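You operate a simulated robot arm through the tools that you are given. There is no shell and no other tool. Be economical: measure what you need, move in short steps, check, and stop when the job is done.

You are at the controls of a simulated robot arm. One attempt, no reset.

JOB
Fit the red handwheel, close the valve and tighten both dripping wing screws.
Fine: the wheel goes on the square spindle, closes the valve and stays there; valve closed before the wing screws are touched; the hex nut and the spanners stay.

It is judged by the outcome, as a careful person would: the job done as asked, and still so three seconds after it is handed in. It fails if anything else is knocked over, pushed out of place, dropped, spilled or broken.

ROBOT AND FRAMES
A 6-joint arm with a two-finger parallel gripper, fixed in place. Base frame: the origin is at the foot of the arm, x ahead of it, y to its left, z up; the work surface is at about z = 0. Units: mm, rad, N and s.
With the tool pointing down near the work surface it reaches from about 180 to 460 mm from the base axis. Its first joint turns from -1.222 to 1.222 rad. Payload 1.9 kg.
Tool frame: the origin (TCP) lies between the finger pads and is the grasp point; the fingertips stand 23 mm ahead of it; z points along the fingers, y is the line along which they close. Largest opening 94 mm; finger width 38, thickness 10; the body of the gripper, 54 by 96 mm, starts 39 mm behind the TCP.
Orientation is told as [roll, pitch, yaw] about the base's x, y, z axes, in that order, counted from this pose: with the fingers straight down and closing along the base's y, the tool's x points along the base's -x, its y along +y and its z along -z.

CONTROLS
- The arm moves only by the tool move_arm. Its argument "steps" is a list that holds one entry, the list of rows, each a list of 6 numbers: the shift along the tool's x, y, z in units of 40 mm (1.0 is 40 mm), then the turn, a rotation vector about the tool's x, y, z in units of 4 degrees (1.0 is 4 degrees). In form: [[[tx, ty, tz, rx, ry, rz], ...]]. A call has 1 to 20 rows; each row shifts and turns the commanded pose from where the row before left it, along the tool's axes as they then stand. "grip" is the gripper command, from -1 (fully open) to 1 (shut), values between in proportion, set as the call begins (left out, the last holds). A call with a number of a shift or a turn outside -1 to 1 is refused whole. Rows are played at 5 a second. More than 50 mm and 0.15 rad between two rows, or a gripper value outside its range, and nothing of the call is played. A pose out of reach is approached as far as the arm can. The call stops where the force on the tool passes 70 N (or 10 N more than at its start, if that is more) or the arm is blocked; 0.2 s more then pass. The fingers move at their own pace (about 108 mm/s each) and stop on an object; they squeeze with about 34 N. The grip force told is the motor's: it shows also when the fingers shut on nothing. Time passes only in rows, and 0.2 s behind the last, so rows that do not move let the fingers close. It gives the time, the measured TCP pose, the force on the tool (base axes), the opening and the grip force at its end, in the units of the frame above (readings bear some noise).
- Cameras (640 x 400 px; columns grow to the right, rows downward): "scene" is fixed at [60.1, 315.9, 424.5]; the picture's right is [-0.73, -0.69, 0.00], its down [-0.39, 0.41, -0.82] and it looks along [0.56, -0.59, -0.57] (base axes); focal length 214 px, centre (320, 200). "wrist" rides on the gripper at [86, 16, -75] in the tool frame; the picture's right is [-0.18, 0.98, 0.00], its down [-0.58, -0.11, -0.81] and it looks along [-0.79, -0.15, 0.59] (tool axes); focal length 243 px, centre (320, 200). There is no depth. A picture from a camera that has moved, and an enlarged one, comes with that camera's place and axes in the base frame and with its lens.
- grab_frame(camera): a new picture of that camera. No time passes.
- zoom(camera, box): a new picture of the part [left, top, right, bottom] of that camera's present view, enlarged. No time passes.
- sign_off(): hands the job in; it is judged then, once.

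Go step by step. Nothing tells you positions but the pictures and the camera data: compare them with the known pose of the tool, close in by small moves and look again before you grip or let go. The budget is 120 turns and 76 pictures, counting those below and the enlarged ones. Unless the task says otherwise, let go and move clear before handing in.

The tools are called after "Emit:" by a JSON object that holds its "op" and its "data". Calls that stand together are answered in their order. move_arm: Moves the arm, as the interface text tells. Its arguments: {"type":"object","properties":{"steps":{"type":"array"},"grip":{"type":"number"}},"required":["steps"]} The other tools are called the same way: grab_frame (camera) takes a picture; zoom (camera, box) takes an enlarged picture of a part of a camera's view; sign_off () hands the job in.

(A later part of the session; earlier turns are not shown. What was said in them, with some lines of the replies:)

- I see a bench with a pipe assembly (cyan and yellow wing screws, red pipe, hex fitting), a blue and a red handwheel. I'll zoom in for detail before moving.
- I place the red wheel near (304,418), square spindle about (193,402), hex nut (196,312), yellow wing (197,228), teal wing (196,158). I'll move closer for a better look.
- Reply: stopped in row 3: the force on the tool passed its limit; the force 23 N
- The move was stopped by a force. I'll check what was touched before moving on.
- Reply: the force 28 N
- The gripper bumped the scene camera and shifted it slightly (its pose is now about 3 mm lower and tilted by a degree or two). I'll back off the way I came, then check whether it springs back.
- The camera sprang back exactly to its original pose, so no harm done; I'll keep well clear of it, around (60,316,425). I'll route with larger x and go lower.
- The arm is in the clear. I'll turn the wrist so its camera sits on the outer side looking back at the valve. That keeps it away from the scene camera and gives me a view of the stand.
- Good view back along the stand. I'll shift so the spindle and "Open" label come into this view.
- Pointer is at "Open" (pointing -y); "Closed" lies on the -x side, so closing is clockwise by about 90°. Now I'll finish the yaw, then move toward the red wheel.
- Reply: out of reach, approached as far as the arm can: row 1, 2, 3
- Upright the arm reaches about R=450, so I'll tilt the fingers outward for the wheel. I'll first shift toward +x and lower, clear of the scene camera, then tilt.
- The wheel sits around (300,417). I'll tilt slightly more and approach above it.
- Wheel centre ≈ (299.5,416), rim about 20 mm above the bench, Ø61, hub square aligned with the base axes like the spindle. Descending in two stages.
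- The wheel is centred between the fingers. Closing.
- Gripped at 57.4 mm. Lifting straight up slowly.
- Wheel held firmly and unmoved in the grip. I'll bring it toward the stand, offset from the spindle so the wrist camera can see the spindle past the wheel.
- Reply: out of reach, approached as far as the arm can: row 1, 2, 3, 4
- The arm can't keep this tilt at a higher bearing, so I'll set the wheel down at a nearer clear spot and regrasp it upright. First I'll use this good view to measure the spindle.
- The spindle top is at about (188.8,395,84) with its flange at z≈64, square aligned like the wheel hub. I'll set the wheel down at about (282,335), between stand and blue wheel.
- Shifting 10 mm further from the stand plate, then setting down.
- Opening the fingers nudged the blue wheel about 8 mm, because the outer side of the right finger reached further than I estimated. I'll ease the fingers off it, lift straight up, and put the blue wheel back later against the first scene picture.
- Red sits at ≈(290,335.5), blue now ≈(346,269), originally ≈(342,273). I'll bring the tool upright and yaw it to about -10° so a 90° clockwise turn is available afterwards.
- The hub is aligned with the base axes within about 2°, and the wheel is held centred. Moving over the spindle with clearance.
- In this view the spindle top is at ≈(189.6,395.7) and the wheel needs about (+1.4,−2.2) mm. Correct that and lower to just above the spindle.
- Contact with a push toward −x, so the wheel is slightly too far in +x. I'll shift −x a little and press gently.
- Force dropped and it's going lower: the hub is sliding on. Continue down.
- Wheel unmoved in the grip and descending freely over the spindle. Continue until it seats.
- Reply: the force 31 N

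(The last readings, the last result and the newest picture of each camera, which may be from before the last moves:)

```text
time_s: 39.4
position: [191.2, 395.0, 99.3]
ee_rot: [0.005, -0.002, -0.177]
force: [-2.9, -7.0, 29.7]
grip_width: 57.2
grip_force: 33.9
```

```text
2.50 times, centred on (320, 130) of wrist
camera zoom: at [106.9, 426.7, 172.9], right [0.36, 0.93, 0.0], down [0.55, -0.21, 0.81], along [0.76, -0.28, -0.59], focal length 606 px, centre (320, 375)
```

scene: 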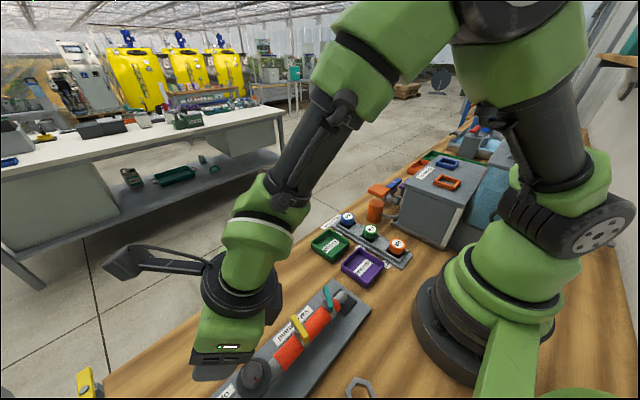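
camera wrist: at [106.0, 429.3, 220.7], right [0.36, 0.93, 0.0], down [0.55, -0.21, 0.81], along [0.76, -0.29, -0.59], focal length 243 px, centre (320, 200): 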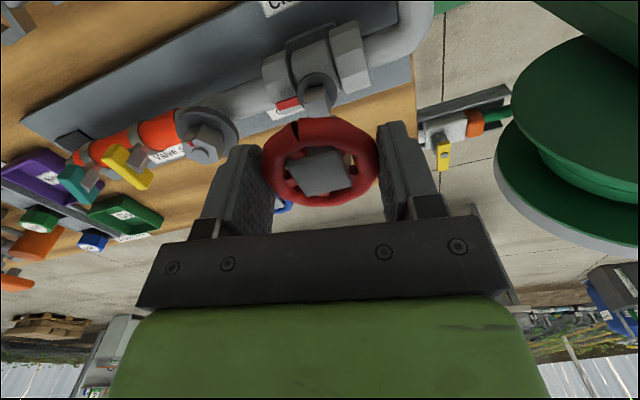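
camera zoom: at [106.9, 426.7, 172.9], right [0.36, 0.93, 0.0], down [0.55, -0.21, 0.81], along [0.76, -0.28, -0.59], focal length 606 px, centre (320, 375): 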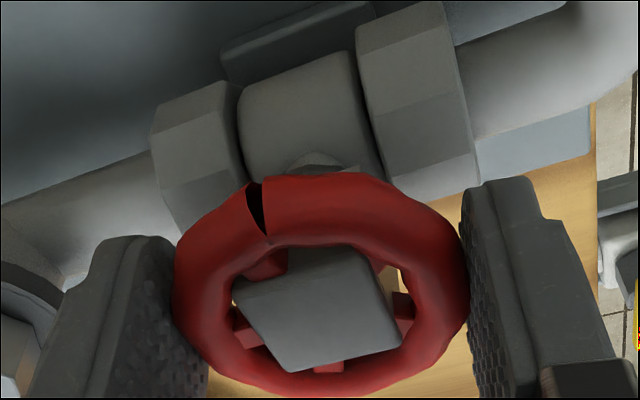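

The wheel is seated. Easing the downward push slightly, then turning clockwise in small increments.

Emit:
{"op": "move_arm", "data": {"steps": [[[0, 0, -0.02, 0, 0, 0], [0, 0, 0, 0, 0, 0.5], [0, 0, 0, 0, 0, 1], [0, 0, 0, 0, 0, 1], [0, 0, 0, 0, 0, 1], [0, 0, 0, 0, 0, 0]]]}}

Emit:
{"op": "grab_frame", "data": {"camera": "wrist"}}

```text
time_s: 40.8
position: [190.9, 393.5, 98.6]
ee_rot: [-0.001, -0.002, -0.425]
force: [2.9, 3.6, 17.0]
grip_width: 56.9
grip_force: 34.5
```

```text
31 pictures are left
camera wrist: at [116.7, 445.6, 172.9], right [0.57, 0.82, 0.0], down [0.48, -0.34, 0.81], along [0.66, -0.46, -0.59], focal length 243 px, centre (320, 200)
```

wrist: 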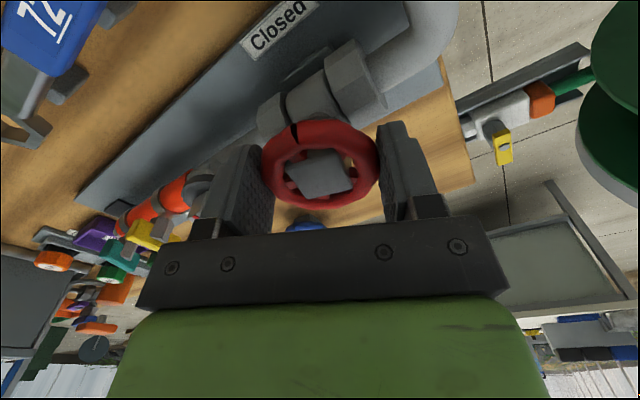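

The wheel turns with the gripper. Continuing clockwise to about 90° total.

Emit:
{"op": "move_arm", "data": {"steps": [[[0, 0, 0, 0, 0, 1], [0, 0, 0, 0, 0, 1], [0, 0, 0, 0, 0, 1], [0, 0, 0, 0, 0, 1], [0, 0, 0, 0, 0, 1], [0, 0, 0, 0, 0, 1], [0, 0, 0, 0, 0, 1], [0, 0, 0, 0, 0, 1], [0, 0, 0, 0, 0, 1], [0, 0, 0, 0, 0, 0]]]}}

Emit:
{"op": "move_arm", "data": {"steps": [[[0, 0, 0, 0, 0, 1], [0, 0, 0, 0, 0, 1], [0, 0, 0, 0, 0, 1], [0, 0, 0, 0, 0, 1], [0, 0, 0, 0, 0, 1], [0, 0, 0, 0, 0, 1], [0, 0, 0, 0, 0, 1], [0, 0, 0, 0, 0, 1], [0, 0, 0, 0, 0, 1], [0, 0, 0, 0, 0, 0.5], [0, 0, 0, 0, 0, 0]]]}}

Emit:
{"op": "grab_frame", "data": {"camera": "wrist"}}

```text
time_s: 43.0
position: [191.1, 394.5, 98.6]
ee_rot: [0.002, -0.001, -1.052]
force: [-8.0, 3.9, 13.2]
grip_width: 57.0
grip_force: 33.4
```

```text
time_s: 45.4
position: [189.5, 394.9, 100.3]
ee_rot: [0.003, 0.0, -1.714]
force: [-3.7, 9.6, 3.7]
grip_width: 56.8
grip_force: 34.0
```

```text
30 pictures are left
camera wrist: at [217.5, 478.5, 172.9], right [0.95, -0.32, 0.0], down [-0.19, -0.56, 0.81], along [-0.26, -0.76, -0.59], focal length 243 px, centre (320, 200)
```

wrist: 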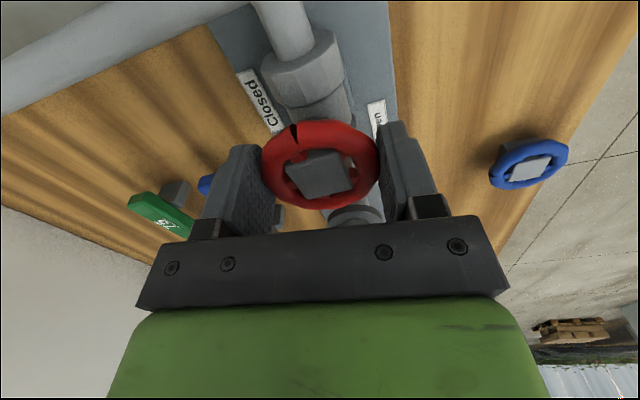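

Emit:
{"op": "move_arm", "data": {"steps": [[[0, 0, 0, 0, 0, 0.6], [0, 0, 0, 0, 0, 0], [0, 0, 0, 0, 0, 0]]]}}

Emit:
{"op": "move_arm", "data": {"steps": [[[0, 0, 0, 0, 0, 0], [0, 0, 0, 0, 0, 0], [0, 0, -0.4, 0, 0, 0], [0, 0, -0.9, 0, 0, 0], [0, 0, -0.6, 0, 0, 0]]], "grip": -0.7}}

Emit:
{"op": "grab_frame", "data": {"camera": "wrist"}}

```text
time_s: 46.2
position: [189.5, 393.9, 99.3]
ee_rot: [0.003, -0.002, -1.755]
force: [0.4, 7.5, 2.4]
grip_width: 57.2
grip_force: 33.8
```

```text
time_s: 47.4
position: [190.4, 394.9, 174.4]
ee_rot: [0.003, -0.002, -1.755]
force: [-0.2, 0.5, -0.5]
grip_width: 79.7
grip_force: 0.1
```

```text
29 pictures are left
camera wrist: at [219.9, 477.5, 248.7], right [0.93, -0.36, 0.0], down [-0.22, -0.55, 0.81], along [-0.29, -0.75, -0.59], focal length 243 px, centre (320, 200)
```

wrist: 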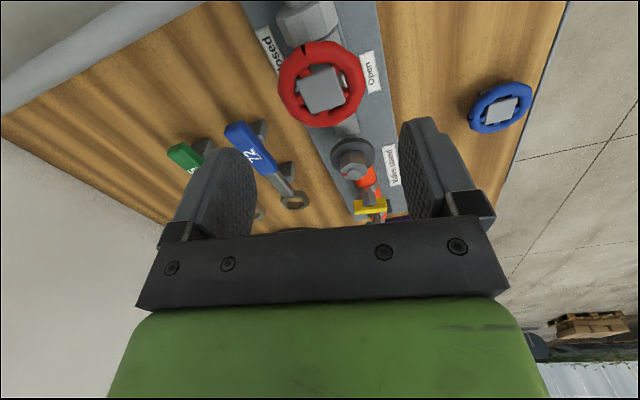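

Emit:
{"op": "zoom", "data": {"camera": "wrist", "box": [240, 0, 420, 140]}}

Emit:
{"op": "zoom", "data": {"camera": "wrist", "box": [310, 120, 420, 230]}}

```text
2.86 times, centred on (330, 70) of wrist
camera zoom: at [219.9, 477.5, 248.7], right [0.93, -0.36, 0.0], down [-0.22, -0.55, 0.81], along [-0.29, -0.75, -0.59], focal length 693 px, centre (291, 571)
```

zoom: 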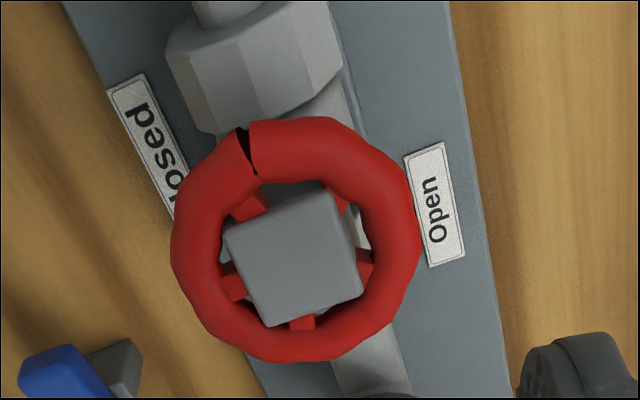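

```text
3.64 times, centred on (365, 175) of wrist
camera zoom: at [219.9, 477.5, 248.7], right [0.93, -0.36, 0.0], down [-0.22, -0.55, 0.81], along [-0.29, -0.75, -0.59], focal length 882 px, centre (156, 291)
```

zoom: 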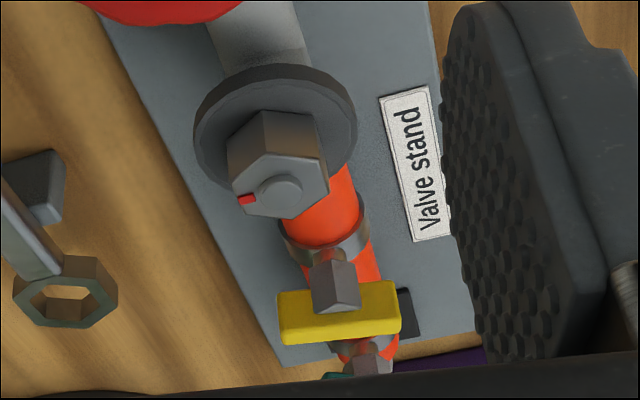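

The wheel stays on the spindle, turned 90° clockwise. Now a closer look at the wing screws (yellow ≈ (188,227,77), teal ≈ (187,161)).

Emit:
{"op": "move_arm", "data": {"steps": [[[-0.93, 0.18, 0, 0, 0, 0], [-0.93, 0.18, 0, 0, 0, 0], [-0.93, 0.18, 0, 0, 0, 0], [-0.93, 0.18, 0, 0, 0, 0]]]}}

Emit:
{"op": "grab_frame", "data": {"camera": "wrist"}}

Emit:
{"op": "zoom", "data": {"camera": "scene", "box": [60, 260, 400, 400]}}

```text
time_s: 48.4
position: [191.5, 242.7, 175.4]
ee_rot: [0.003, 0.0, -1.757]
force: [-0.4, -0.1, 0.1]
grip_width: 80.0
grip_force: 0.1
```

```text
26 pictures are left
camera wrist: at [221.7, 325.8, 248.7], right [0.93, -0.36, 0.0], down [-0.22, -0.55, 0.81], along [-0.29, -0.75, -0.59], focal length 243 px, centre (320, 200)
```

wrist: 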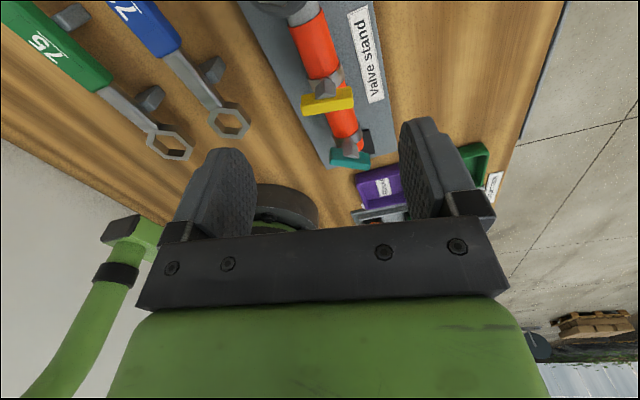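

```text
1.88 times, centred on (230, 330) of scene
camera zoom: at [60.1, 315.9, 424.5], right [-0.73, -0.69, 0.0], down [-0.39, 0.41, -0.82], along [0.56, -0.59, -0.57], focal length 404 px, centre (489, -45)
```

zoom: 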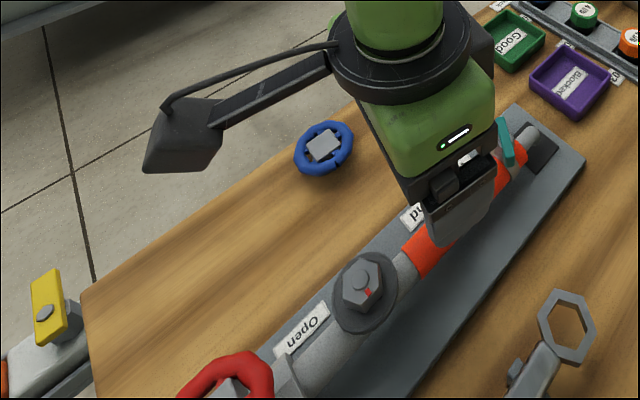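

Emit:
{"op": "zoom", "data": {"camera": "wrist", "box": [270, 50, 400, 180]}}

```text
3.08 times, centred on (335, 115) of wrist
camera zoom: at [221.7, 325.8, 248.7], right [0.93, -0.36, 0.0], down [-0.22, -0.55, 0.81], along [-0.29, -0.75, -0.59], focal length 746 px, centre (274, 462)
```

zoom: 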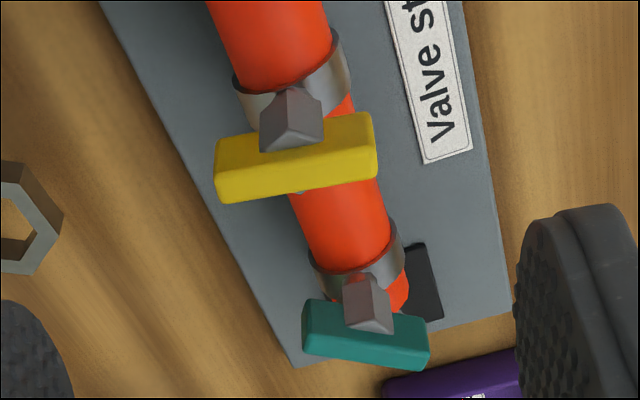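

Emit:
{"op": "zoom", "data": {"camera": "scene", "box": [310, 275, 360, 325]}}

Emit:
{"op": "move_arm", "data": {"steps": [[[0.6, 0.9, 0, 0, 0, 0], [0.6, 0.9, 0, 0, 0, 0]]]}}

Emit:
{"op": "zoom", "data": {"camera": "scene", "box": [270, 270, 360, 350]}}

```text
8.00 times, centred on (335, 300) of scene
camera zoom: at [60.1, 315.9, 424.5], right [-0.73, -0.69, 0.0], down [-0.39, 0.41, -0.82], along [0.56, -0.59, -0.57], focal length 1716 px, centre (200, -600)
```

zoom: 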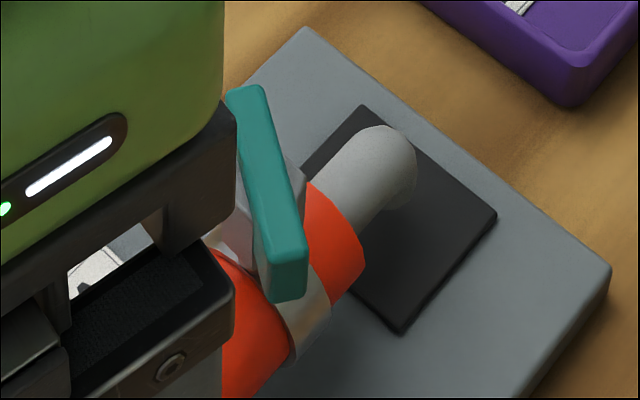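

```text
time_s: 49.0
position: [270.5, 277.1, 175.5]
ee_rot: [0.003, -0.003, -1.755]
force: [1.1, -0.4, -0.5]
grip_width: 79.8
grip_force: 0.1
```

```text
5.00 times, centred on (315, 310) of scene
camera zoom: at [60.0, 315.9, 424.5], right [-0.73, -0.69, 0.0], down [-0.39, 0.41, -0.82], along [0.56, -0.59, -0.57], focal length 1072 px, centre (345, -350)
```

zoom: 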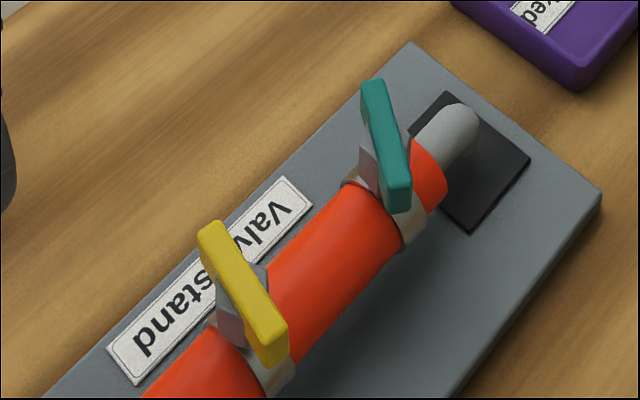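

The wings are bars on vertical-axis screws: yellow centre ≈ (189,225.5), top z≈82, bar at −12°; teal ≈ (188.4,161), z≈83, bar at −32°. I'll line the gripper up with the yellow wing.

Emit:
{"op": "move_arm", "data": {"steps": [[[0, 0, 0, 0, 0, -1], [0, 0, 0, 0, 0, -1], [0, 0, 0, 0, 0, -1], [0, 0, 0, 0, 0, -1], [0, 0, 0, 0, 0, -1], [0, 0, 0, 0, 0, -1], [0, 0, 0, 0, 0, -1], [0, 0, 0, 0, 0, -1], [0, 0, 0, 0, 0, -1], [0, 0, 0, 0, 0, -1], [0, 0, 0, 0, 0, -1], [0, 0, 0, 0, 0, -1], [0, 0, 0, 0, 0, -1], [0, 0, 0, 0, 0, -1], [0, 0, 0, 0, 0, -1], [0, 0, 0, 0, 0, -1], [0, 0, 0, 0, 0, -1], [0, 0, 0, 0, 0, -1], [0, 0, 0, 0, 0, -1], [0, 0, 0, 0, 0, -1]]], "grip": -0.06}}

Emit:
{"op": "move_arm", "data": {"steps": [[[0, 0, 0, 0, 0, -1], [0, 0, 0, 0, 0, -1.0], [0.575, -0.56, 0.29, 0, 0, -0.1], [0.575, -0.56, 0.29, 0, 0, 0], [0.575, -0.56, 0.29, 0, 0, 0]]]}}

Emit:
{"op": "grab_frame", "data": {"camera": "wrist"}}

```text
time_s: 53.2
position: [270.3, 277.1, 175.9]
ee_rot: [-0.001, -0.004, -0.358]
force: [-0.3, 0.7, -0.9]
grip_width: 49.7
grip_force: 0.0
```

```text
time_s: 54.4
position: [188.1, 226.4, 140.1]
ee_rot: [0.0, -0.003, -0.212]
force: [0.7, 0.3, -0.1]
grip_width: 49.7
grip_force: 0.2
```

```text
21 pictures are left
camera wrist: at [106.0, 260.8, 213.2], right [0.39, 0.92, 0.0], down [0.54, -0.23, 0.81], along [0.74, -0.31, -0.59], focal length 243 px, centre (320, 200)
```

wrist: 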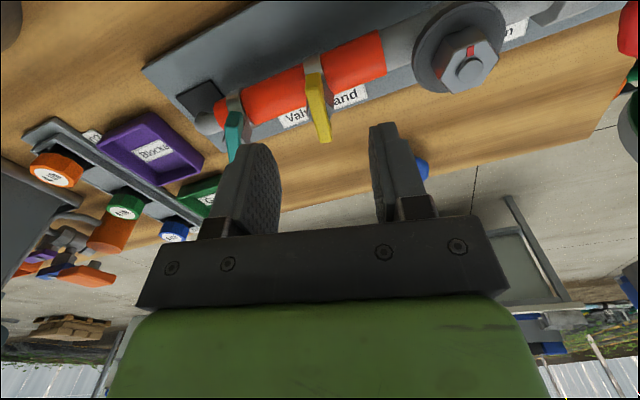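

Yellow wing is centred between the fingers. Descend and look before gripping.

Emit:
{"op": "move_arm", "data": {"steps": [[[0, 0, 0.6, 0, 0, 0], [0, 0, 0.5, 0, 0, 0]]]}}

Emit:
{"op": "grab_frame", "data": {"camera": "wrist"}}

```text
time_s: 55.0
position: [188.3, 224.5, 96.1]
ee_rot: [0.0, -0.001, -0.214]
force: [0.0, -0.1, -0.2]
grip_width: 49.8
grip_force: 0.1
```

```text
20 pictures are left
camera wrist: at [106.6, 260.6, 169.7], right [0.39, 0.92, 0.0], down [0.54, -0.23, 0.81], along [0.74, -0.31, -0.59], focal length 243 px, centre (320, 200)
```

wrist: 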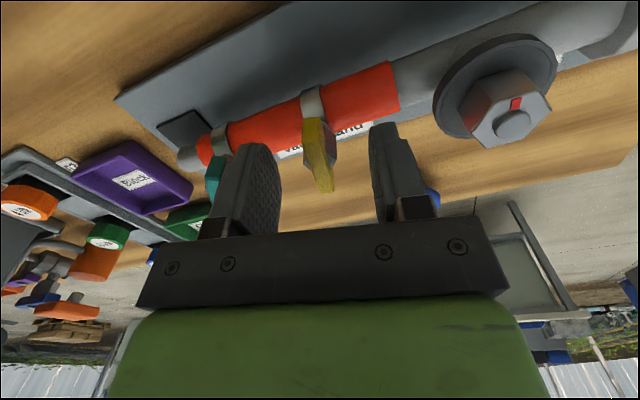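

Emit:
{"op": "move_arm", "data": {"steps": [[[0, 0, 0.05, 0, 0, 0], [0, 0, 0, 0, 0, 0], [0, 0, 0, 0, 0, 0]]], "grip": 1}}

Emit:
{"op": "move_arm", "data": {"steps": [[[0, 0, 0, 0, 0, 1], [0, 0, 0, 0, 0, 1], [0, 0, 0, 0, 0, 1], [0, 0, 0, 0, 0, 1], [0, 0, 0, 0, 0, 1], [0, 0, 0, 0, 0, 0]]]}}

```text
time_s: 55.8
position: [189.4, 225.6, 95.3]
ee_rot: [0.0, -0.003, -0.212]
force: [-4.1, -15.3, 37.7]
grip_width: 18.2
grip_force: 45.2
```

```text
time_s: 57.2
position: [188.5, 225.1, 94.2]
ee_rot: [0.001, -0.002, -0.562]
force: [-4.8, -7.2, 34.8]
grip_width: 17.8
grip_force: 45.3
```

There's an upward push of 35 N, so I'll look at the grip before turning further.

Emit:
{"op": "zoom", "data": {"camera": "wrist", "box": [220, 60, 420, 220]}}

Emit:
{"op": "zoom", "data": {"camera": "scene", "box": [250, 270, 350, 350]}}

```text
2.50 times, centred on (320, 140) of wrist
camera zoom: at [123.3, 286.4, 167.8], right [0.68, 0.73, 0.0], down [0.43, -0.4, 0.81], along [0.59, -0.55, -0.59], focal length 606 px, centre (320, 350)
```

zoom: 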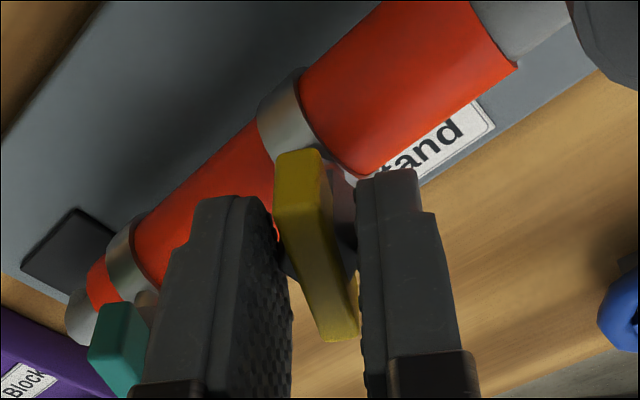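

```text
5.00 times, centred on (300, 310) of scene
camera zoom: at [60.0, 315.8, 424.6], right [-0.73, -0.69, 0.0], down [-0.39, 0.41, -0.82], along [0.56, -0.59, -0.57], focal length 1072 px, centre (420, -350)
```

zoom: 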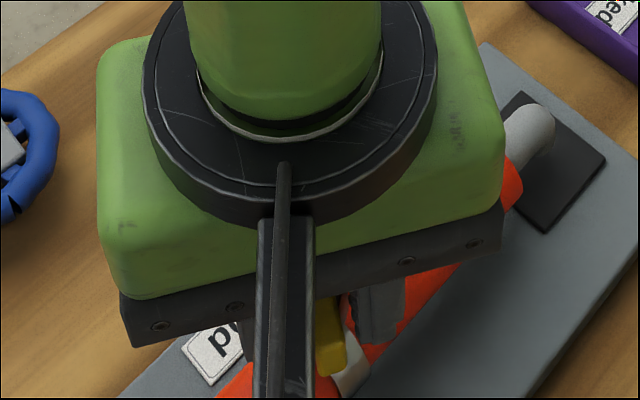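

The fingers hold the screw's tapered shank and the wing followed the 20° turn (now −33°). I'll ease up 2 mm and continue clockwise.

Emit:
{"op": "move_arm", "data": {"steps": [[[0, 0, -0.05, 0, 0, 0], [0, 0, 0, 0, 0, 1], [0, 0, 0, 0, 0, 1], [0, 0, 0, 0, 0, 1], [0, 0, 0, 0, 0, 1], [0, 0, 0, 0, 0, 1], [0, 0, 0, 0, 0, 1], [0, 0, 0, 0, 0, 1], [0, 0, 0, 0, 0, 0]]]}}

Emit:
{"op": "zoom", "data": {"camera": "wrist", "box": [220, 60, 420, 220]}}

```text
time_s: 59.2
position: [190.0, 225.6, 96.9]
ee_rot: [0.006, -0.002, -1.049]
force: [18.0, 15.4, -23.2]
grip_width: 17.8
grip_force: 44.4
```

```text
2.50 times, centred on (320, 140) of wrist
camera zoom: at [159.1, 309.8, 170.3], right [0.94, 0.33, 0.0], down [0.19, -0.56, 0.81], along [0.27, -0.76, -0.59], focal length 606 px, centre (320, 350)
```

zoom: 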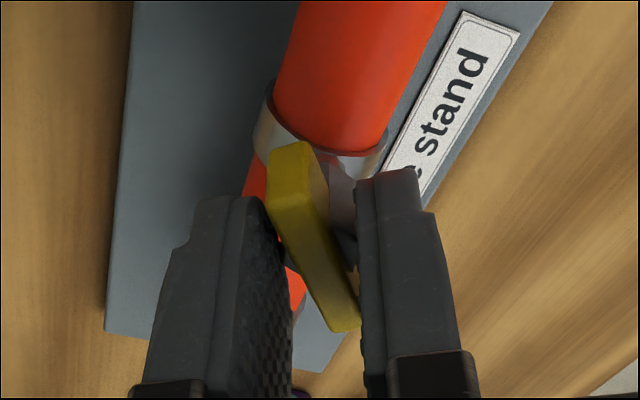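

Wing at about −58°, following well. Continue.

Emit:
{"op": "move_arm", "data": {"steps": [[[0, 0, 0.02, 0, 0, 1], [0, 0, 0, 0, 0, 1], [0, 0, 0, 0, 0, 1], [0, 0, 0, 0, 0, 1], [0, 0, 0, 0, 0, 1], [0, 0, 0, 0, 0, 1], [0, 0, 0, 0, 0, 1], [0, 0, 0, 0, 0, 0]]]}}

Emit:
{"op": "zoom", "data": {"camera": "wrist", "box": [220, 60, 420, 220]}}

```text
time_s: 61.0
position: [190.3, 226.3, 97.4]
ee_rot: [0.004, 0.004, -1.54]
force: [34.1, -6.9, 32.2]
grip_width: 17.8
grip_force: 45.0
```

```text
2.50 times, centred on (320, 140) of wrist
camera zoom: at [202.0, 313.8, 170.4], right [0.99, -0.15, 0.01], down [-0.1, -0.59, 0.8], along [-0.12, -0.8, -0.59], focal length 606 px, centre (320, 350)
```

zoom: 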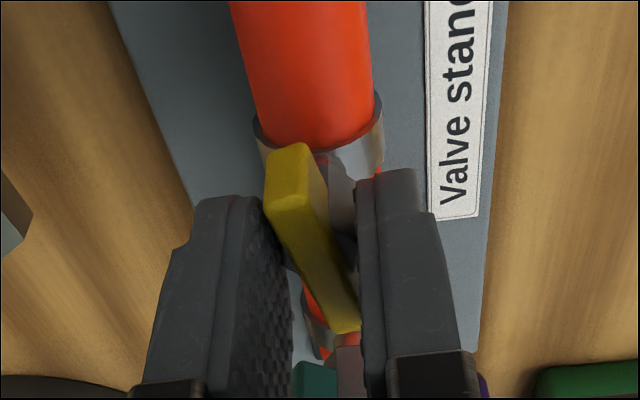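

Emit:
{"op": "move_arm", "data": {"steps": [[[0, 0, 0, 0, 0, 1], [0, 0, 0, 0, 0, 1], [0, 0, 0, 0, 0, 1], [0, 0, 0, 0, 0, 1], [0, 0, 0, 0, 0, 1], [0, 0, 0, 0, 0, 0]]]}}

Emit:
{"op": "zoom", "data": {"camera": "wrist", "box": [220, 60, 420, 220]}}

```text
time_s: 62.4
position: [191.3, 227.0, 96.4]
ee_rot: [0.008, 0.005, -1.88]
force: [43.8, -3.8, 15.3]
grip_width: 19.1
grip_force: 45.3
```

```text
2.50 times, centred on (320, 140) of wrist
camera zoom: at [230.5, 305.0, 170.5], right [0.88, -0.48, 0.01], down [-0.29, -0.52, 0.8], along [-0.38, -0.71, -0.6], focal length 606 px, centre (320, 350)
```

zoom: 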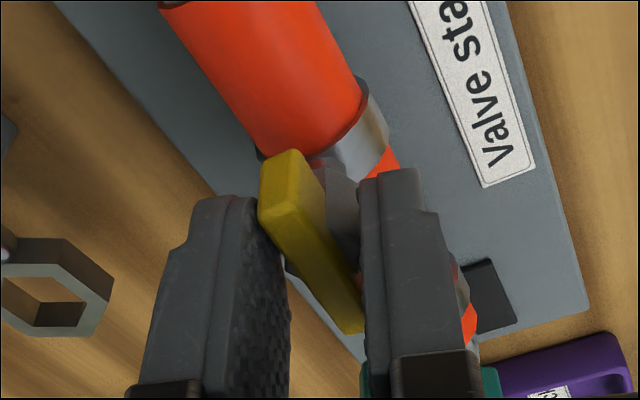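

Resistance is rising (wing about −102°, 90° turned, fingers starting to spread), so the yellow screw seems to be at its stop. One small extra nudge to confirm, then release.

Emit:
{"op": "move_arm", "data": {"steps": [[[0, 0, 0, 0, 0, 0.8], [0, 0, 0, 0, 0, 0]]]}}

Emit:
{"op": "move_arm", "data": {"steps": [[[0, 0, 0, 0, 0, 0], [0, 0, 0, 0, 0, 0], [0, 0, -0.5, 0, 0, 0], [0, 0, -0.8, 0, 0, 0]]], "grip": -0.06}}

Emit:
{"op": "grab_frame", "data": {"camera": "wrist"}}

```text
time_s: 63.0
position: [190.0, 227.8, 96.6]
ee_rot: [0.007, 0.007, -1.938]
force: [40.3, 6.1, 6.5]
grip_width: 20.8
grip_force: 45.0
```

```text
time_s: 64.0
position: [189.6, 225.0, 148.0]
ee_rot: [0.003, 0.0, -1.945]
force: [-0.2, -0.4, 0.4]
grip_width: 49.7
grip_force: 0.1
```

```text
14 pictures are left
camera wrist: at [234.3, 301.0, 221.6], right [0.85, -0.53, 0.0], down [-0.32, -0.5, 0.81], along [-0.43, -0.68, -0.59], focal length 243 px, centre (320, 200)
```

wrist: 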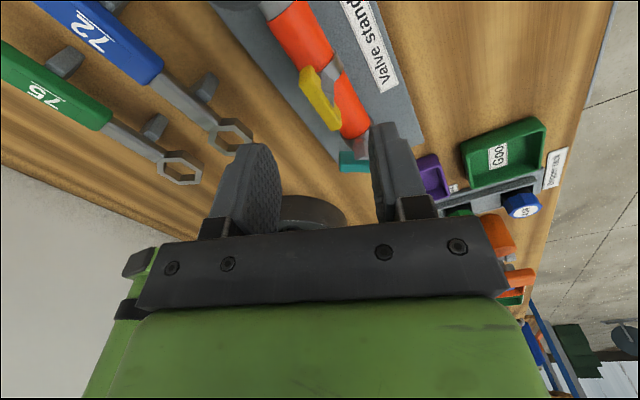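

Yellow is at its stop (fingers only spread further, no more rotation). Now to the teal wing: yaw to −30° and centre above (188.4,161).

Emit:
{"op": "move_arm", "data": {"steps": [[[0, 0, 0, 0, 0, -1], [0, 0, 0, 0, 0, -1], [0, 0, 0, 0, 0, -1], [0, 0, 0, 0, 0, -1], [0, 0, 0, 0, 0, -1], [0, 0, 0, 0, 0, -1], [0, 0, 0, 0, 0, -1], [0, 0, 0, 0, 0, -1], [0, 0, 0, 0, 0, -1], [0, 0, 0, 0, 0, -1], [0, 0, 0, 0, 0, -1], [0, 0, 0, 0, 0, -1], [0, 0, 0, 0, 0, -1], [0, 0, 0, 0, 0, -1], [0, 0, 0, 0, 0, -1], [0, 0, 0, 0, 0, -1], [0, 0, 0, 0, 0, -1], [0, 0, 0, 0, 0, -1], [0, 0, 0, 0, 0, -1], [0, 0, 0, 0, 0, -1]]]}}

Emit:
{"op": "move_arm", "data": {"steps": [[[-0.39, -0.7, 0, 0, 0, -0.3], [-0.39, -0.7, 0, 0, 0, 0], [0, 0, 0, 0, 0, 0]]]}}

Emit:
{"op": "grab_frame", "data": {"camera": "wrist"}}

```text
time_s: 68.2
position: [187.8, 226.3, 147.2]
ee_rot: [-0.001, -0.001, -0.546]
force: [0.2, 0.6, -0.6]
grip_width: 49.6
grip_force: 0.1
```

```text
time_s: 69.0
position: [187.3, 160.6, 147.9]
ee_rot: [0.001, -0.003, -0.526]
force: [0.0, 1.2, -0.5]
grip_width: 49.6
grip_force: 0.0
```

```text
13 pictures are left
camera wrist: at [118.8, 219.3, 221.8], right [0.65, 0.76, 0.0], down [0.45, -0.39, 0.81], along [0.61, -0.53, -0.59], focal length 243 px, centre (320, 200)
```

wrist: 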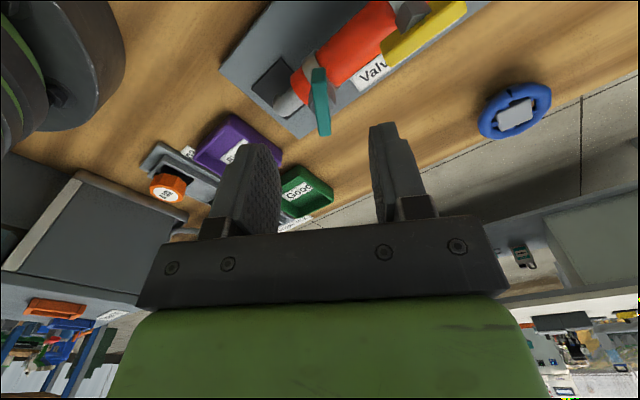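

Emit:
{"op": "move_arm", "data": {"steps": [[[0, 0, 0.6, 0, 0, 0.9], [0, 0, 0.68, 0, 0, 0], [0, 0, 0, 0, 0, 0]]]}}

Emit:
{"op": "zoom", "data": {"camera": "wrist", "box": [220, 60, 420, 220]}}

```text
time_s: 69.8
position: [187.5, 161.9, 96.8]
ee_rot: [0.002, -0.003, -0.59]
force: [-0.5, -0.4, -0.9]
grip_width: 49.8
grip_force: 0.1
```

```text
2.50 times, centred on (320, 140) of wrist
camera zoom: at [123.0, 224.2, 170.0], right [0.7, 0.71, 0.0], down [0.42, -0.41, 0.81], along [0.58, -0.56, -0.59], focal length 606 px, centre (320, 350)
```

zoom: 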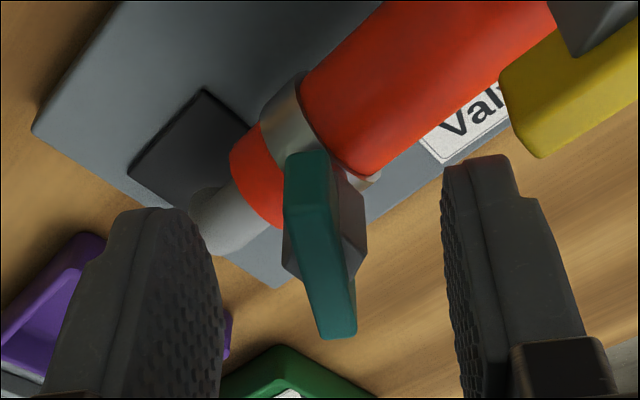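

Well centred. Grip and turn clockwise in stages.

Emit:
{"op": "move_arm", "data": {"steps": [[[0, 0, 0, 0, 0, 0], [0, 0, 0, 0, 0, 0], [0, 0, 0, 0, 0, 0]]], "grip": 1}}

Emit:
{"op": "move_arm", "data": {"steps": [[[0, 0, 0, 0, 0, 1], [0, 0, 0, 0, 0, 1], [0, 0, 0, 0, 0, 1], [0, 0, 0, 0, 0, 1], [0, 0, 0, 0, 0, 1], [0, 0, 0, 0, 0, 1], [0, 0, 0, 0, 0, 1], [0, 0, 0, 0, 0, 1], [0, 0, 0, 0, 0, 0]]]}}

Emit:
{"op": "zoom", "data": {"camera": "wrist", "box": [220, 60, 420, 220]}}

```text
time_s: 70.6
position: [186.8, 162.6, 97.6]
ee_rot: [0.003, -0.004, -0.588]
force: [2.2, 6.9, -16.8]
grip_width: 18.2
grip_force: 44.9
```

```text
time_s: 72.6
position: [189.2, 162.6, 97.5]
ee_rot: [0.008, 0.001, -1.147]
force: [13.2, 28.9, -15.0]
grip_width: 17.9
grip_force: 44.7
```

```text
2.50 times, centred on (320, 140) of wrist
camera zoom: at [166.2, 248.7, 170.9], right [0.97, 0.24, 0.01], down [0.13, -0.58, 0.81], along [0.2, -0.78, -0.59], focal length 606 px, centre (320, 350)
```

zoom: 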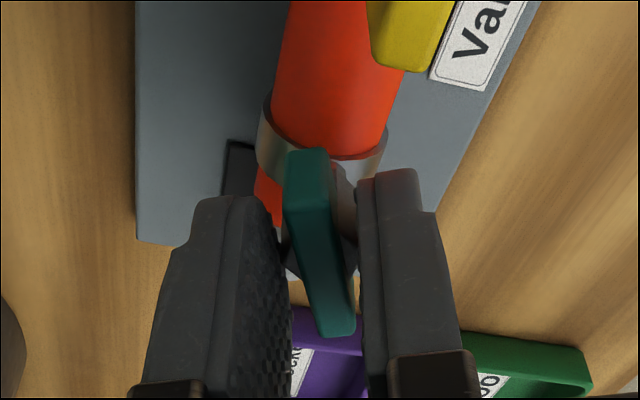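

Following. Continue.

Emit:
{"op": "move_arm", "data": {"steps": [[[0, 0, 0, 0, 0, 1], [0, 0, 0, 0, 0, 1], [0, 0, 0, 0, 0, 1], [0, 0, 0, 0, 0, 1], [0, 0, 0, 0, 0, 1], [0, 0, 0, 0, 0, 1], [0, 0, 0, 0, 0, 1], [0, 0, 0, 0, 0, 1], [0, 0, 0, 0, 0, 1], [0, 0, 0, 0, 0, 1], [0, 0, 0, 0, 0, 0]]]}}

Emit:
{"op": "move_arm", "data": {"steps": [[[0, 0, 0, 0, 0, 1], [0, 0, 0, 0, 0, 1], [0, 0, 0, 0, 0, 1], [0, 0, 0, 0, 0, 1], [0, 0, 0, 0, 0, 0]]]}}

Emit:
{"op": "zoom", "data": {"camera": "wrist", "box": [220, 60, 420, 220]}}

```text
time_s: 75.0
position: [189.8, 163.5, 97.7]
ee_rot: [0.012, 0.015, -1.843]
force: [49.2, 4.5, -3.0]
grip_width: 18.2
grip_force: 45.2
```

```text
time_s: 76.2
position: [193.0, 165.7, 97.9]
ee_rot: [0.01, 0.026, -2.116]
force: [51.2, 24.5, -8.8]
grip_width: 25.0
grip_force: 45.2
```

```text
2.50 times, centred on (320, 140) of wrist
camera zoom: at [248.3, 231.4, 173.4], right [0.75, -0.67, 0.01], down [-0.41, -0.45, 0.79], along [-0.52, -0.59, -0.61], focal length 606 px, centre (320, 350)
```

zoom: 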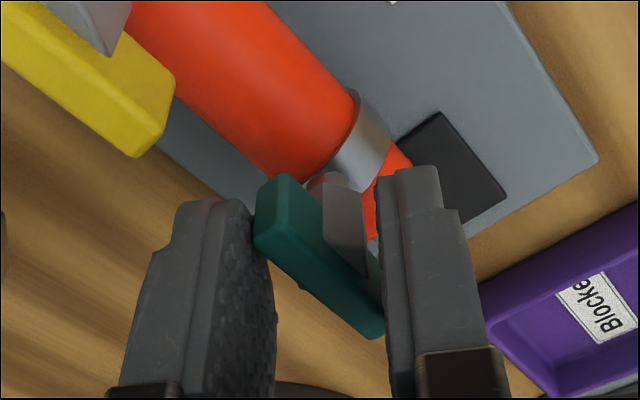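

Teal stopped as well: the wing stays at about −108° while the fingers spread. Releasing and lifting clear.

Emit:
{"op": "move_arm", "data": {"steps": [[[0, 0, 0, 0, 0, 0], [0, 0, 0, 0, 0, 0], [0, 0, -0.5, 0, 0, 0], [0, 0, -0.9, 0, 0, 0], [0, 0, -0.5, 0, 0, 0]]], "grip": -0.06}}

Emit:
{"op": "grab_frame", "data": {"camera": "wrist"}}

```text
time_s: 77.4
position: [186.0, 161.2, 173.0]
ee_rot: [0.002, -0.001, -2.126]
force: [0.0, -0.4, -0.7]
grip_width: 49.6
grip_force: 0.0
```

```text
9 pictures are left
camera wrist: at [245.0, 227.1, 246.3], right [0.74, -0.67, 0.0], down [-0.4, -0.44, 0.81], along [-0.54, -0.6, -0.59], focal length 243 px, centre (320, 200)
```

wrist: 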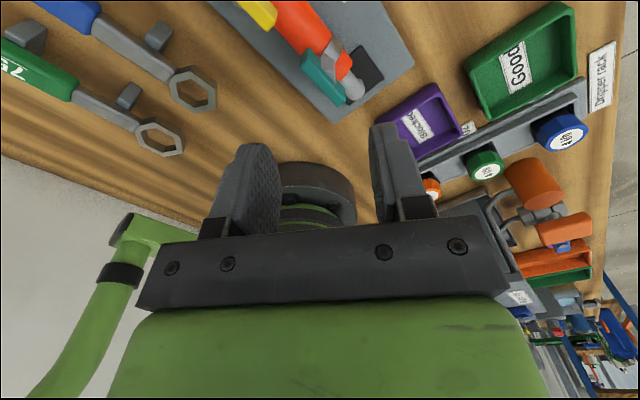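

Emit:
{"op": "zoom", "data": {"camera": "scene", "box": [60, 260, 400, 400]}}

```text
1.88 times, centred on (230, 330) of scene
camera zoom: at [60.1, 315.9, 424.5], right [-0.73, -0.69, 0.0], down [-0.39, 0.41, -0.82], along [0.56, -0.59, -0.57], focal length 404 px, centre (489, -45)
```

zoom: 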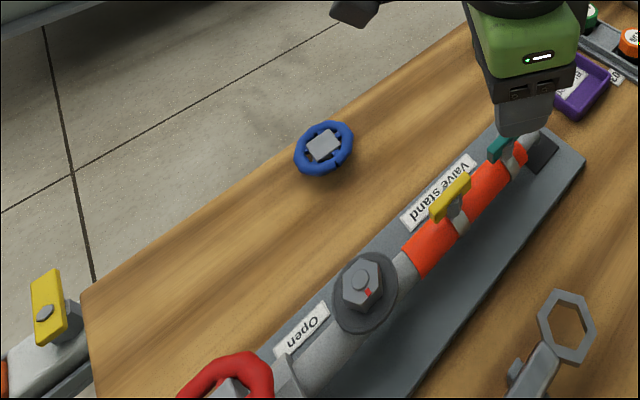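

Both wings are turned and the wheel is on. The blue wheel is about 5 mm off its original place, so I'll put it back by centring the fingers on its original spot and closing gently. First, move above it.

Emit:
{"op": "move_arm", "data": {"steps": [[[0, 0, 0, 0, 0, 1], [0, 0, 0, 0, 0, 1], [0, 0, 0, 0, 0, 0.5], [0.932, 0.209, 0, 0, 0, 0], [0.932, 0.209, 0, 0, 0, 0], [0.932, 0.209, 0, 0, 0, 0], [0.932, 0.209, 0, 0, 0, 0], [0.932, 0.209, 0, 0, 0, 0], [0, 0, 0, 0, 0, 0]]], "grip": -0.8}}

Emit:
{"op": "grab_frame", "data": {"camera": "wrist"}}

```text
time_s: 79.4
position: [342.6, 273.1, 172.5]
ee_rot: [0.001, -0.002, -2.301]
force: [0.0, 0.0, 0.5]
grip_width: 84.8
grip_force: 0.1
```

```text
7 pictures are left
camera wrist: at [410.9, 326.9, 246.3], right [0.61, -0.79, 0.0], down [-0.47, -0.36, 0.81], along [-0.64, -0.49, -0.59], focal length 243 px, centre (320, 200)
```

wrist: 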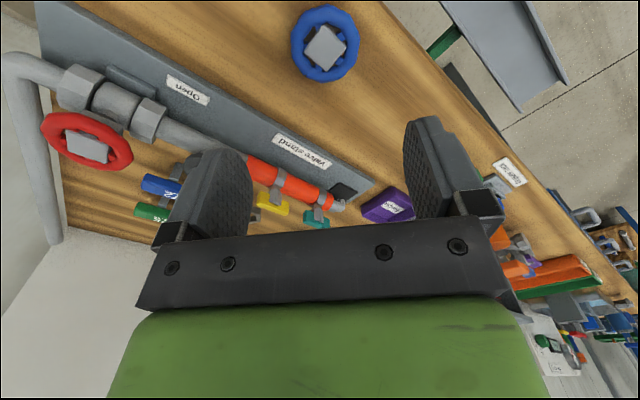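

Blue wheel sits between the fingers with ample margin. Descend, close to centre it, then reopen and lift.

Emit:
{"op": "move_arm", "data": {"steps": [[[0, 0, 0.88, 0, 0, 0], [0, 0, 0.88, 0, 0, 0], [0, 0, 0.88, 0, 0, 0], [0, 0, 0.8, 0, 0, 0], [0, 0, 0, 0, 0, 0]]]}}

Emit:
{"op": "grab_frame", "data": {"camera": "wrist"}}

```text
time_s: 80.6
position: [342.3, 272.1, 34.9]
ee_rot: [0.003, 0.003, -2.3]
force: [0.3, 0.0, 0.1]
grip_width: 84.5
grip_force: 0.1
```

```text
6 pictures are left
camera wrist: at [411.0, 326.5, 108.1], right [0.61, -0.79, 0.0], down [-0.47, -0.36, 0.81], along [-0.64, -0.49, -0.59], focal length 243 px, centre (320, 200)
```

wrist: 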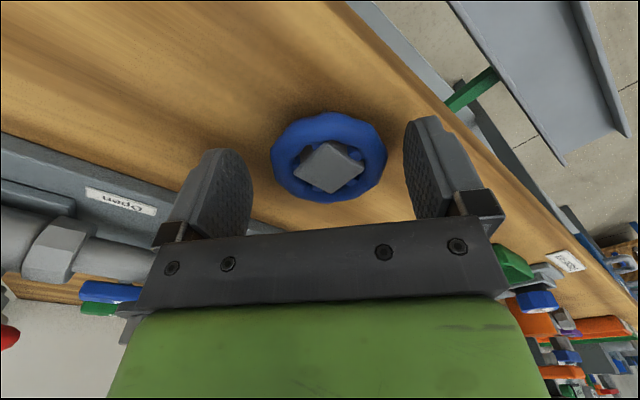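

Emit:
{"op": "move_arm", "data": {"steps": [[[0, 0, 0, 0, 0, 0], [0, 0, 0, 0, 0, 0], [0, 0, 0, 0, 0, 0]]], "grip": 0.6}}

Emit:
{"op": "move_arm", "data": {"steps": [[[0, 0, 0, 0, 0, 0], [0, 0, 0, 0, 0, 0], [0, 0, 0, 0, 0, 0], [0, 0, -0.3, 0, 0, 0], [0, 0, -0.8, 0, 0, 0], [0, 0, -0.9, 0, 0, 0], [0, 0, -0.9, 0, 0, 0]]], "grip": -0.8}}

Emit:
{"op": "zoom", "data": {"camera": "scene", "box": [60, 260, 400, 400]}}

```text
time_s: 81.4
position: [342.6, 271.6, 37.0]
ee_rot: [0.003, -0.002, -2.301]
force: [-0.1, -0.2, 0.1]
grip_width: 57.2
grip_force: 34.0
```

```text
time_s: 83.0
position: [343.5, 273.4, 152.6]
ee_rot: [0.003, 0.0, -2.302]
force: [-1.1, 0.2, 0.9]
grip_width: 84.6
grip_force: 0.1
```

```text
1.88 times, centred on (230, 330) of scene
camera zoom: at [60.1, 315.9, 424.5], right [-0.73, -0.69, 0.0], down [-0.39, 0.41, -0.82], along [0.56, -0.59, -0.57], focal length 404 px, centre (489, -45)
```

zoom: 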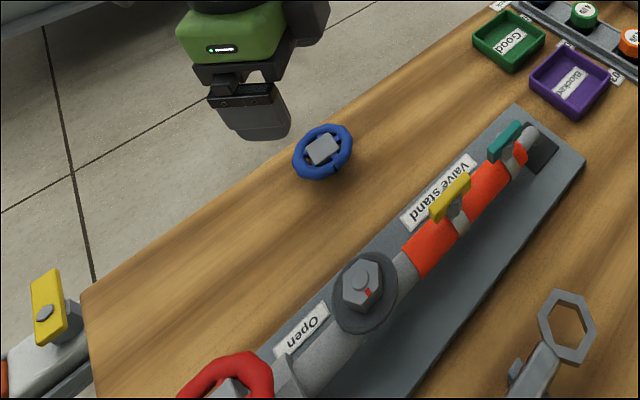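

Blue is back exactly at its original picture position. As a last check I'll look at the valve pointer from the −x/−y side, under the wheel.

Emit:
{"op": "move_arm", "data": {"steps": [[[0, 0, 0, 0, 0, -1], [0, 0, 0, 0, 0, -1], [0, 0, 0, 0, 0, -1], [0, 0, 0, 0, 0, -1], [0, 0, 0, 0, 0, -1], [0, 0, 0, 0, 0, -1], [0, 0, 0, 0, 0, -1], [0, 0, 0, 0, 0, -1], [0, 0, 0, 0, 0, -1], [0, 0, 0, 0, 0, -1], [0, 0, 0, 0, 0, -1], [0, 0, 0, 0, 0, -1], [0, 0, 0, 0, 0, -1], [0, 0, 0, 0, 0, -1], [0, 0, 0, 0, 0, -1], [0, 0, 0, 0, 0, -1], [0, 0, 0, 0, 0, -1], [0, 0, 0, 0, 0, -1], [0, 0, 0, 0, 0, -1], [0, 0, 0, 0, 0, -1]]]}}

Emit:
{"op": "move_arm", "data": {"steps": [[[0, 0, 0, 0, 0, -1], [0, 0, 0, 0, 0, -1], [0, 0, 0, 0, 0, -1], [0, 0, 0, 0, 0, -1], [0, 0, 0, 0, 0, -1], [0, 0, 0, 0, 0, -1], [0, 0, 0, 0, 0, -1], [0, 0, 0, 0, 0, -1], [0, 0, 0, 0, 0, -1], [0, 0, 0, 0, 0, -1], [0, 0, 0, 0, 0, -1], [0, 0, 0, 0, 0, -1], [0, 0, 0, 0, 0, -1], [0, 0, 0, 0, 0, -1], [0, 0, 0, 0, 0, -1], [0, 0, 0, 0, 0, -1], [0, 0, 0, 0, 0, -1], [0, 0, 0, 0, 0, -1], [0, 0, 0, 0, 0, -1], [0, 0, 0, 0, 0, -1]]]}}

Emit:
{"op": "move_arm", "data": {"steps": [[[0, 0, 0, 0, 0, -1], [0, 0, 0, 0, 0, -1], [0, 0, 0, 0, 0, -1], [0, 0, 0, 0, 0, -1], [0.396, 0.9, 0, 0, 0, 0], [0.396, 0.9, 0, 0, 0, 0], [0.396, 0.9, 0, 0, 0, 0], [0.396, 0.9, 0, 0, 0, 0]]]}}

Emit:
{"op": "grab_frame", "data": {"camera": "wrist"}}

```text
time_s: 87.2
position: [342.8, 272.1, 151.4]
ee_rot: [0.002, -0.003, -0.902]
force: [-0.5, -0.2, 0.1]
grip_width: 84.4
grip_force: 0.2
```

```text
time_s: 91.4
position: [341.4, 273.5, 152.1]
ee_rot: [-0.001, -0.003, 0.494]
force: [-0.3, -1.0, 0.7]
grip_width: 84.5
grip_force: 0.0
```

```text
time_s: 93.2
position: [196.9, 331.0, 150.8]
ee_rot: [-0.002, -0.003, 0.771]
force: [0.0, 0.8, -0.5]
grip_width: 84.7
grip_force: 0.1
```

```text
4 pictures are left
camera wrist: at [122.1, 284.2, 224.6], right [-0.55, 0.83, 0.0], down [0.49, 0.33, 0.81], along [0.67, 0.45, -0.59], focal length 243 px, centre (320, 200)
```

wrist: 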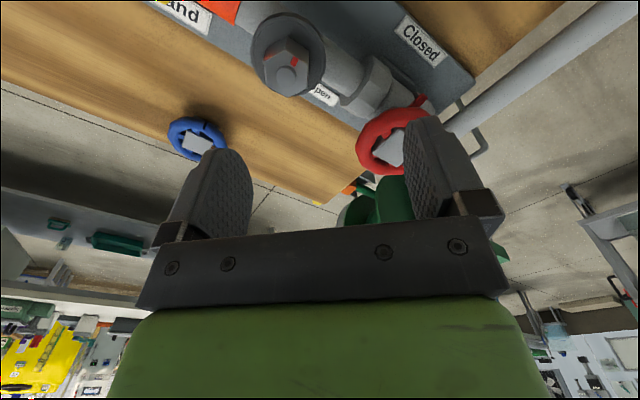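

Emit:
{"op": "zoom", "data": {"camera": "wrist", "box": [340, 50, 460, 190]}}

```text
2.86 times, centred on (400, 120) of wrist
camera zoom: at [122.1, 284.2, 224.6], right [-0.55, 0.83, 0.0], down [0.49, 0.33, 0.81], along [0.67, 0.45, -0.59], focal length 693 px, centre (91, 429)
```

zoom: 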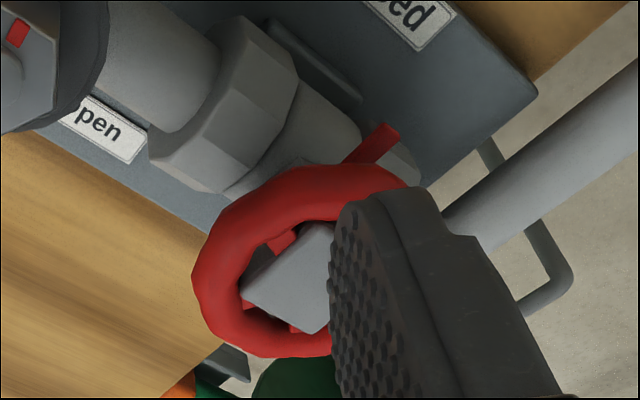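

The pointer now points to −x, on the "Closed" side, with the wheel on the spindle. Both wings are at their stops, and the gripper is open and clear. Handing in.

Emit:
{"op": "sign_off", "data": {}}

```text
The job is handed in.
```

I fitted the red handwheel, closed the valve with it, then turned both dripping wing screws clockwise to their stops. I handed the job in with the gripper open and clear, but I haven't seen a verdict.

- **Valve:** the wheel is still on the square spindle. In my last pictures the pointer was on the "Closed" side, about 90° from where it started.
- **Wing screws:** yellow turned about 90° and teal about 75° before they stopped. I took the stop to be where the fingers spread instead of the wing turning further.
- **Hex nut and spanners:** I didn't touch them.

Two things were disturbed along the way:

- **Scene camera:** early on the gripper bumped it. It sprang back to the same position once I backed off.
- **Blue wheel:** opening the fingers pushed it about 5 mm. I moved it back, and it matches its place in the first scene picture.
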